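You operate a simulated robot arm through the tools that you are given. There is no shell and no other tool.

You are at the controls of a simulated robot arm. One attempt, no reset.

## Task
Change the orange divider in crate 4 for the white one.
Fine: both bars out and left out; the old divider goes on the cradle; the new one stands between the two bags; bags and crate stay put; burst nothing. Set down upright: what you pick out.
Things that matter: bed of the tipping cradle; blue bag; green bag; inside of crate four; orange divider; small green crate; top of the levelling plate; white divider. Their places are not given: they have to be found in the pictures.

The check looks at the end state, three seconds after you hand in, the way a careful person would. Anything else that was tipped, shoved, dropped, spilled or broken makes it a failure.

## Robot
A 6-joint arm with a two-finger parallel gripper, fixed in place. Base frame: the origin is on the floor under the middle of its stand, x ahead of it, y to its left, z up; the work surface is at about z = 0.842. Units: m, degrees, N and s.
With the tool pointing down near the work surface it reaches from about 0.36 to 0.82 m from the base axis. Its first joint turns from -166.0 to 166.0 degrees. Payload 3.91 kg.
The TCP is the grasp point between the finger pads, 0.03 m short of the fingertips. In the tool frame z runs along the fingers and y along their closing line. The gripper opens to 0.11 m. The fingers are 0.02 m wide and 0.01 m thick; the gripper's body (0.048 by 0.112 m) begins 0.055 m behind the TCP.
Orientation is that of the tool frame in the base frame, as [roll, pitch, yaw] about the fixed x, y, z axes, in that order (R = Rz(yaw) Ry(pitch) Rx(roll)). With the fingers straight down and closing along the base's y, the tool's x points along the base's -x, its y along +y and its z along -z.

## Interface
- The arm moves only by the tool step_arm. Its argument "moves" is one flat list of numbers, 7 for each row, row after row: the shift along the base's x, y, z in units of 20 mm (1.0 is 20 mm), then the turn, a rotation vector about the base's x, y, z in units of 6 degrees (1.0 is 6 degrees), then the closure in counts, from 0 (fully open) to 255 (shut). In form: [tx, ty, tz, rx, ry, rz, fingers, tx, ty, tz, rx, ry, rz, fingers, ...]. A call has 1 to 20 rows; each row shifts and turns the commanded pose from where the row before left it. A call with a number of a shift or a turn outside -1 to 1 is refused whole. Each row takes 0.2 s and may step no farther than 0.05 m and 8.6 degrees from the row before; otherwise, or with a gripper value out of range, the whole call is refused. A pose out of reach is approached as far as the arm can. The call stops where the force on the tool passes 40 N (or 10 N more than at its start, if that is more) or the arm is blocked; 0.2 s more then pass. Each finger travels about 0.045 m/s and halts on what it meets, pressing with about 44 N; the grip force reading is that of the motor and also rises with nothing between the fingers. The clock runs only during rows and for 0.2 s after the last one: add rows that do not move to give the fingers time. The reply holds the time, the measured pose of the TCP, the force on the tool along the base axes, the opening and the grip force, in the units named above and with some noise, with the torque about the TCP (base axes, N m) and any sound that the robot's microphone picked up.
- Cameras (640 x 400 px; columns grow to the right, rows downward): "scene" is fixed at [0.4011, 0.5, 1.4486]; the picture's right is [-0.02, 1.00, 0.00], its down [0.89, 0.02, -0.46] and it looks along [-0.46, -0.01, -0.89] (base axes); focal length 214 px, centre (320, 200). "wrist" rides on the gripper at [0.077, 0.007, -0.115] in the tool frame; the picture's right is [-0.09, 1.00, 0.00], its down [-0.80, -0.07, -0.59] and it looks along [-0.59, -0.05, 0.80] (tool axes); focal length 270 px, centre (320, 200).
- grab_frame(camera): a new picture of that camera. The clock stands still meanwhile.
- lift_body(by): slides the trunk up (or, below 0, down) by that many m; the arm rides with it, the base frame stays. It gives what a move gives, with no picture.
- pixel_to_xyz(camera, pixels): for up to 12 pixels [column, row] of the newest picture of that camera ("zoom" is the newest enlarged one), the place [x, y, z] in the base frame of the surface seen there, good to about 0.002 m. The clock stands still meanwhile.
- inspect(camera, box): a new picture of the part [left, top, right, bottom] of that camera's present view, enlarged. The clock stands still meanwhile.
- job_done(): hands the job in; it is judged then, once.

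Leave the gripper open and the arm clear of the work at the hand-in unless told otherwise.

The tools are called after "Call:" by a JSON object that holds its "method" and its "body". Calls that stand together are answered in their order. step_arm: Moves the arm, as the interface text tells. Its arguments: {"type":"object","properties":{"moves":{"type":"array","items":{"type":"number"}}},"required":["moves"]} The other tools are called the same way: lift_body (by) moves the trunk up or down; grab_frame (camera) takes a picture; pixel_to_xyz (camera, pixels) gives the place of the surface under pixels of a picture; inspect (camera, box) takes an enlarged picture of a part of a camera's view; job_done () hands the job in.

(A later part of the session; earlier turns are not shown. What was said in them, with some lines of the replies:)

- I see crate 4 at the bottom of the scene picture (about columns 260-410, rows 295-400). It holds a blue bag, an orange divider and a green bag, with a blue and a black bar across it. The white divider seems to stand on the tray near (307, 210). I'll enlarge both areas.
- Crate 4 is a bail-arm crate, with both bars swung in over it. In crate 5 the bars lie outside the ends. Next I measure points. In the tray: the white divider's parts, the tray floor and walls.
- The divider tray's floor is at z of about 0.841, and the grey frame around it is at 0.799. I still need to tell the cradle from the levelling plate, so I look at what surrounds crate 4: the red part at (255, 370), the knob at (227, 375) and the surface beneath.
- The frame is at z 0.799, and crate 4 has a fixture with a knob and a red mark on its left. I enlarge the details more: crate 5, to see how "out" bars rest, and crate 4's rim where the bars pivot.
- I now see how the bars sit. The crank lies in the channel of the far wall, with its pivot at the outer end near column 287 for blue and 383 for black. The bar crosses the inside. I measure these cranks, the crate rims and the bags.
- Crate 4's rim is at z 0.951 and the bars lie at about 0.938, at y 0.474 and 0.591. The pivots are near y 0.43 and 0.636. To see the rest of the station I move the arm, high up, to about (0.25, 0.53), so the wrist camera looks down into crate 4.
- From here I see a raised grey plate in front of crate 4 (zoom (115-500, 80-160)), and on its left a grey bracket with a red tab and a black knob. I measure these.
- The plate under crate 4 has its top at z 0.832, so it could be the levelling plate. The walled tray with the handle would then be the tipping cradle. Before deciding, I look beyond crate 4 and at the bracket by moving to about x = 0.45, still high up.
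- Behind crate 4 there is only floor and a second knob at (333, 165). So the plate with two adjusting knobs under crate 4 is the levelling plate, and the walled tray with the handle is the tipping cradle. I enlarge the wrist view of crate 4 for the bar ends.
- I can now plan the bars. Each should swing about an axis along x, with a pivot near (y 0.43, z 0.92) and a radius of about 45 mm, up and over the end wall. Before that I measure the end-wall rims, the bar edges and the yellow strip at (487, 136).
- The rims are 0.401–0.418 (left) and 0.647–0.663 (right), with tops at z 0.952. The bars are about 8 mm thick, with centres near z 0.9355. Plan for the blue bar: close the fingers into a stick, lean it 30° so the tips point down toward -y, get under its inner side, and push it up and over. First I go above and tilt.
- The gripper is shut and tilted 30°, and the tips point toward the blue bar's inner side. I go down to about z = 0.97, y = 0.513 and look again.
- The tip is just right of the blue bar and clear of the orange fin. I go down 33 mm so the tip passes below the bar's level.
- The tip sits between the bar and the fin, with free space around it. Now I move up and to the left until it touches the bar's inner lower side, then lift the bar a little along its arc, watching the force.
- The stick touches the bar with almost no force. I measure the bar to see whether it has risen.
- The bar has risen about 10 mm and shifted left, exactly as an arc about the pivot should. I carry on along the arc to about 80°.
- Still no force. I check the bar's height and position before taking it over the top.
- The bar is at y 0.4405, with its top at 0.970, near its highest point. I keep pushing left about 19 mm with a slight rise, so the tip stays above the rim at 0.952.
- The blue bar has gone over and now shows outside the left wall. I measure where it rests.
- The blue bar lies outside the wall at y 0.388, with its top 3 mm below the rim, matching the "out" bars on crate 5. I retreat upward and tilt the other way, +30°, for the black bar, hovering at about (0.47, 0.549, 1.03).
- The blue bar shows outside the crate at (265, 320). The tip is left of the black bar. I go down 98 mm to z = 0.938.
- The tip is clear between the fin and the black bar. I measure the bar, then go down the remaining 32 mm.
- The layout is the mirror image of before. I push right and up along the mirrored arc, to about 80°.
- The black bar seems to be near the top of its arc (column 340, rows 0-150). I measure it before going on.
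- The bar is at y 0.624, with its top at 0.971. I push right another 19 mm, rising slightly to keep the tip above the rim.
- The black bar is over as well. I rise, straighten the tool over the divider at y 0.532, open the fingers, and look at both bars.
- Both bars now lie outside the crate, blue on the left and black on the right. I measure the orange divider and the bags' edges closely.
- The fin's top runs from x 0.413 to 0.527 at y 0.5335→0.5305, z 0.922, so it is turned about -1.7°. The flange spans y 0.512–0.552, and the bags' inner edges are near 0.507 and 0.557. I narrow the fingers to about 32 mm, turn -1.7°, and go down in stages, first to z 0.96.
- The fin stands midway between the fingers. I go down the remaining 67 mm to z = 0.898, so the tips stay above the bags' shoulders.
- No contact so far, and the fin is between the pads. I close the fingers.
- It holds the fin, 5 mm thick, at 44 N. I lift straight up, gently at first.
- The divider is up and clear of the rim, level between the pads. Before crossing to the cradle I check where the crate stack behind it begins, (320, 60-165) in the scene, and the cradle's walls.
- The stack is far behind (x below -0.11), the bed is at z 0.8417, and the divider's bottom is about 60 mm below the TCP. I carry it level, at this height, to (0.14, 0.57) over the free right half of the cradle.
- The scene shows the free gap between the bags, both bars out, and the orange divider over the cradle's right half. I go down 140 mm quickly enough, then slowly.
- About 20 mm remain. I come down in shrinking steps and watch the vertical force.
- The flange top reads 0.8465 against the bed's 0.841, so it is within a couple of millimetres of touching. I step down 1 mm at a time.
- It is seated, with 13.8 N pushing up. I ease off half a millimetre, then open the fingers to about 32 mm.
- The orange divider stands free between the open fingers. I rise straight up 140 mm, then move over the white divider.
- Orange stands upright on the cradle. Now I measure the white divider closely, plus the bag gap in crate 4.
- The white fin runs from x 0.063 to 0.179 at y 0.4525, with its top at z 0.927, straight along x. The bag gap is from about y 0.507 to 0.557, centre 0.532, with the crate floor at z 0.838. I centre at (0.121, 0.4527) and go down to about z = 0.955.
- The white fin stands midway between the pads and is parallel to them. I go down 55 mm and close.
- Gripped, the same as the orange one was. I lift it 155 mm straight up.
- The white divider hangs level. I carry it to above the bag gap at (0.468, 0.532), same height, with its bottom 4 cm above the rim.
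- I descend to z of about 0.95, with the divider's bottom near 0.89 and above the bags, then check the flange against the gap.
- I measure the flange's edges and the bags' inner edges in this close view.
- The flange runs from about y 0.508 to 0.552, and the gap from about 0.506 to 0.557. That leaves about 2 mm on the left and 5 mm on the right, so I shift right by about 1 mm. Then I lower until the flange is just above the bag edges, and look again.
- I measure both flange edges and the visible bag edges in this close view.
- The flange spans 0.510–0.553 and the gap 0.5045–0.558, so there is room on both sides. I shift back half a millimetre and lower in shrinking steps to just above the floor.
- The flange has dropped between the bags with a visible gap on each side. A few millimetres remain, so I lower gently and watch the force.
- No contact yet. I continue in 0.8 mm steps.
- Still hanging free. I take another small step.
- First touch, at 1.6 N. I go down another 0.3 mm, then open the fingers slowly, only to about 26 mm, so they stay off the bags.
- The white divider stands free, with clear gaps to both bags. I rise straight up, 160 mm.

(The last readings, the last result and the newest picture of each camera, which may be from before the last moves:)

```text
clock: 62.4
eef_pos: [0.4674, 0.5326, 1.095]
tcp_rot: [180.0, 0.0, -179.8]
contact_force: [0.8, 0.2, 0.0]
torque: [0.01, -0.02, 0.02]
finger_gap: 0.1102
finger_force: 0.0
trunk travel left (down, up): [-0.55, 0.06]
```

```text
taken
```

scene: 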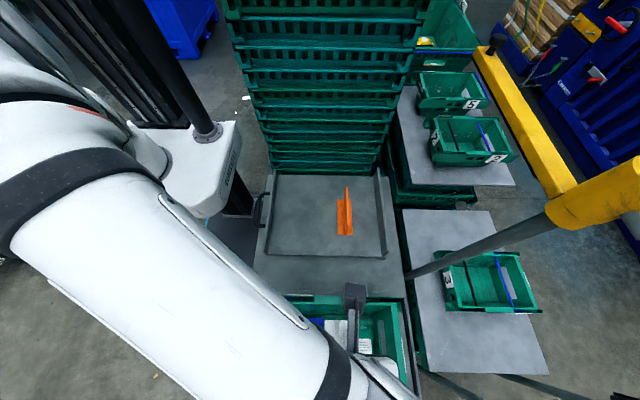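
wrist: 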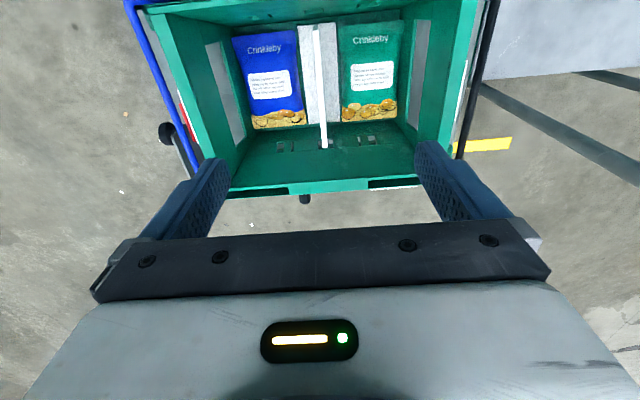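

I take the arm away from the crate, up and back toward its start position, with the gripper open.

Call:
{"method": "step_arm", "body": {"moves": [0, 0, 1, 0, 0, 0, 0, 0, 0, 1, 0, 0, 0, 0, -0.5, -0.1, 1, 0, 0, 0, 0, -1, -0.25, 1, 0, 0, 0, 0, -1, -0.25, 1, 0, 0, 0, 0, -1, -0.25, 1, 0, 0, 0, 0, -1, -0.25, 0, 0, 0, 0, 0, -1, -0.25, 0, 0, 0, 0, 0, -1, -0.25, 0, 0, 0, 0, 0, -1, -0.25, 0, 0, 0, 0, 0, -1, -0.25, 0, 0, 0, 0, 0, -1, -0.25, 0, 0, 0, 0, 0, -1, -0.25, 0, 0, 0, 0, 0, -1, -0.25, 0, 0, 0, 0, 0, -1, -0.25, 0, 0, 0, 0, 0, -1, -0.25, 0, 0, 0, 0, 0, -1, -0.25, 0, 0, 0, 0, 0, -1, -0.25, 0, 0, 0, 0, 0, -1, -0.25, 0, 0, 0, 0, 0, 0, 0, 0, 0, 0, 0, 0]}}

Call:
{"method": "grab_frame", "body": {"camera": "scene"}}

Call:
{"method": "inspect", "body": {"camera": "scene", "box": [240, 280, 430, 400]}}

Call:
{"method": "inspect", "body": {"camera": "scene", "box": [250, 160, 410, 260]}}

```text
clock: 66.6
eef_pos: [0.1382, 0.4495, 1.2146]
tcp_rot: [-180.0, 0.0, 180.0]
contact_force: [-0.1, -0.4, -0.2]
torque: [-0.02, 0.01, 0.0]
finger_gap: 0.1101
finger_force: 0.0
trunk travel left (down, up): [-0.55, 0.06]
```

```text
taken
```

scene: 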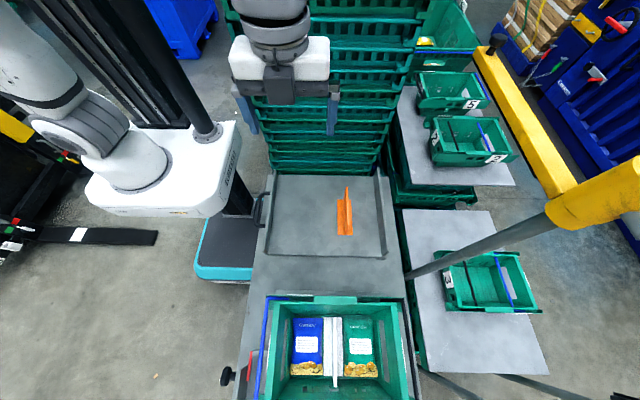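

```text
3.33 times, centred on (335, 340) of scene
```

zoom: 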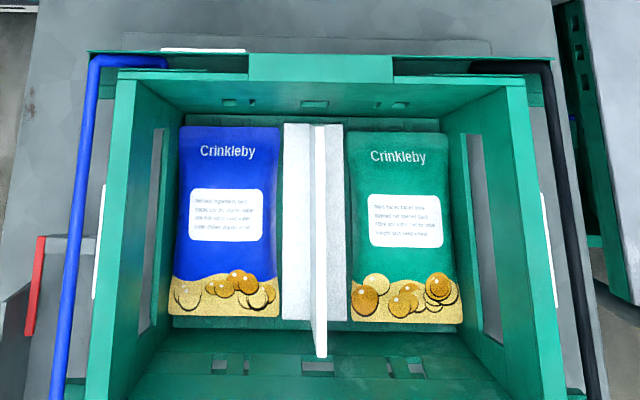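

```text
4.00 times, centred on (330, 210) of scene
```

zoom: 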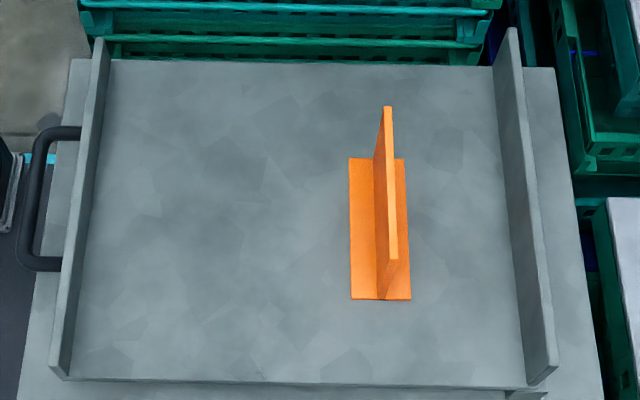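

Final check of positions: white fin and flange, bars, bags and crate rim in crate 4, and the orange divider on the cradle.

Call:
{"method": "pixel_to_xyz", "body": {"camera": "scene", "pixels": [[335, 330], [335, 380], [325, 340], [343, 340], [265, 320], [258, 370], [405, 330], [413, 370], [300, 360], [358, 365], [276, 322], [347, 210]]}}

```text
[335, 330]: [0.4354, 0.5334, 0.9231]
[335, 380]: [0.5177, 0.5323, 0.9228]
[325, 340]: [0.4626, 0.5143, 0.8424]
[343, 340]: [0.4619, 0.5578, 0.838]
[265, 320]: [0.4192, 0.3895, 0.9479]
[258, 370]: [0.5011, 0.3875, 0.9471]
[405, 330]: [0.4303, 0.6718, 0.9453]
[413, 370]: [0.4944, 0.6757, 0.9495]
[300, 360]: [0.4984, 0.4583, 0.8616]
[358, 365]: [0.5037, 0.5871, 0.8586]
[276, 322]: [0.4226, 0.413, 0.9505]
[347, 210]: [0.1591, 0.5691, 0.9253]
```

The white divider stands upright between the bags, with its top at z 0.923 and level. The bags and crate read the same places as before. Both bars rest outside the crate at y 0.388 and 0.673, and the orange divider stands upright on the cradle. The gripper is open and clear, so I hand in.

Call:
{"method": "job_done", "body": {}}

```text
The job is handed in.
```

The swap is done and handed in; I haven't seen the verdict of the check.

- **Bars:** both are swung out and rest outside crate 4's end walls, the blue one on the left and the black one on the right.
- **Orange divider:** it stands upright on the bed of the tipping cradle. I took the tray with side walls and a handle to be the cradle, since nothing was labelled, and the plate with two knobs under crate 4 to be the levelling plate.
- **White divider:** it stands upright in crate 4 between the two bags, with a visible gap on each side.
- **Bags and crate:** in the last pictures they show no movement, and nothing looks burst or knocked over.

At hand-in the gripper was open and the arm was raised clear of the work.
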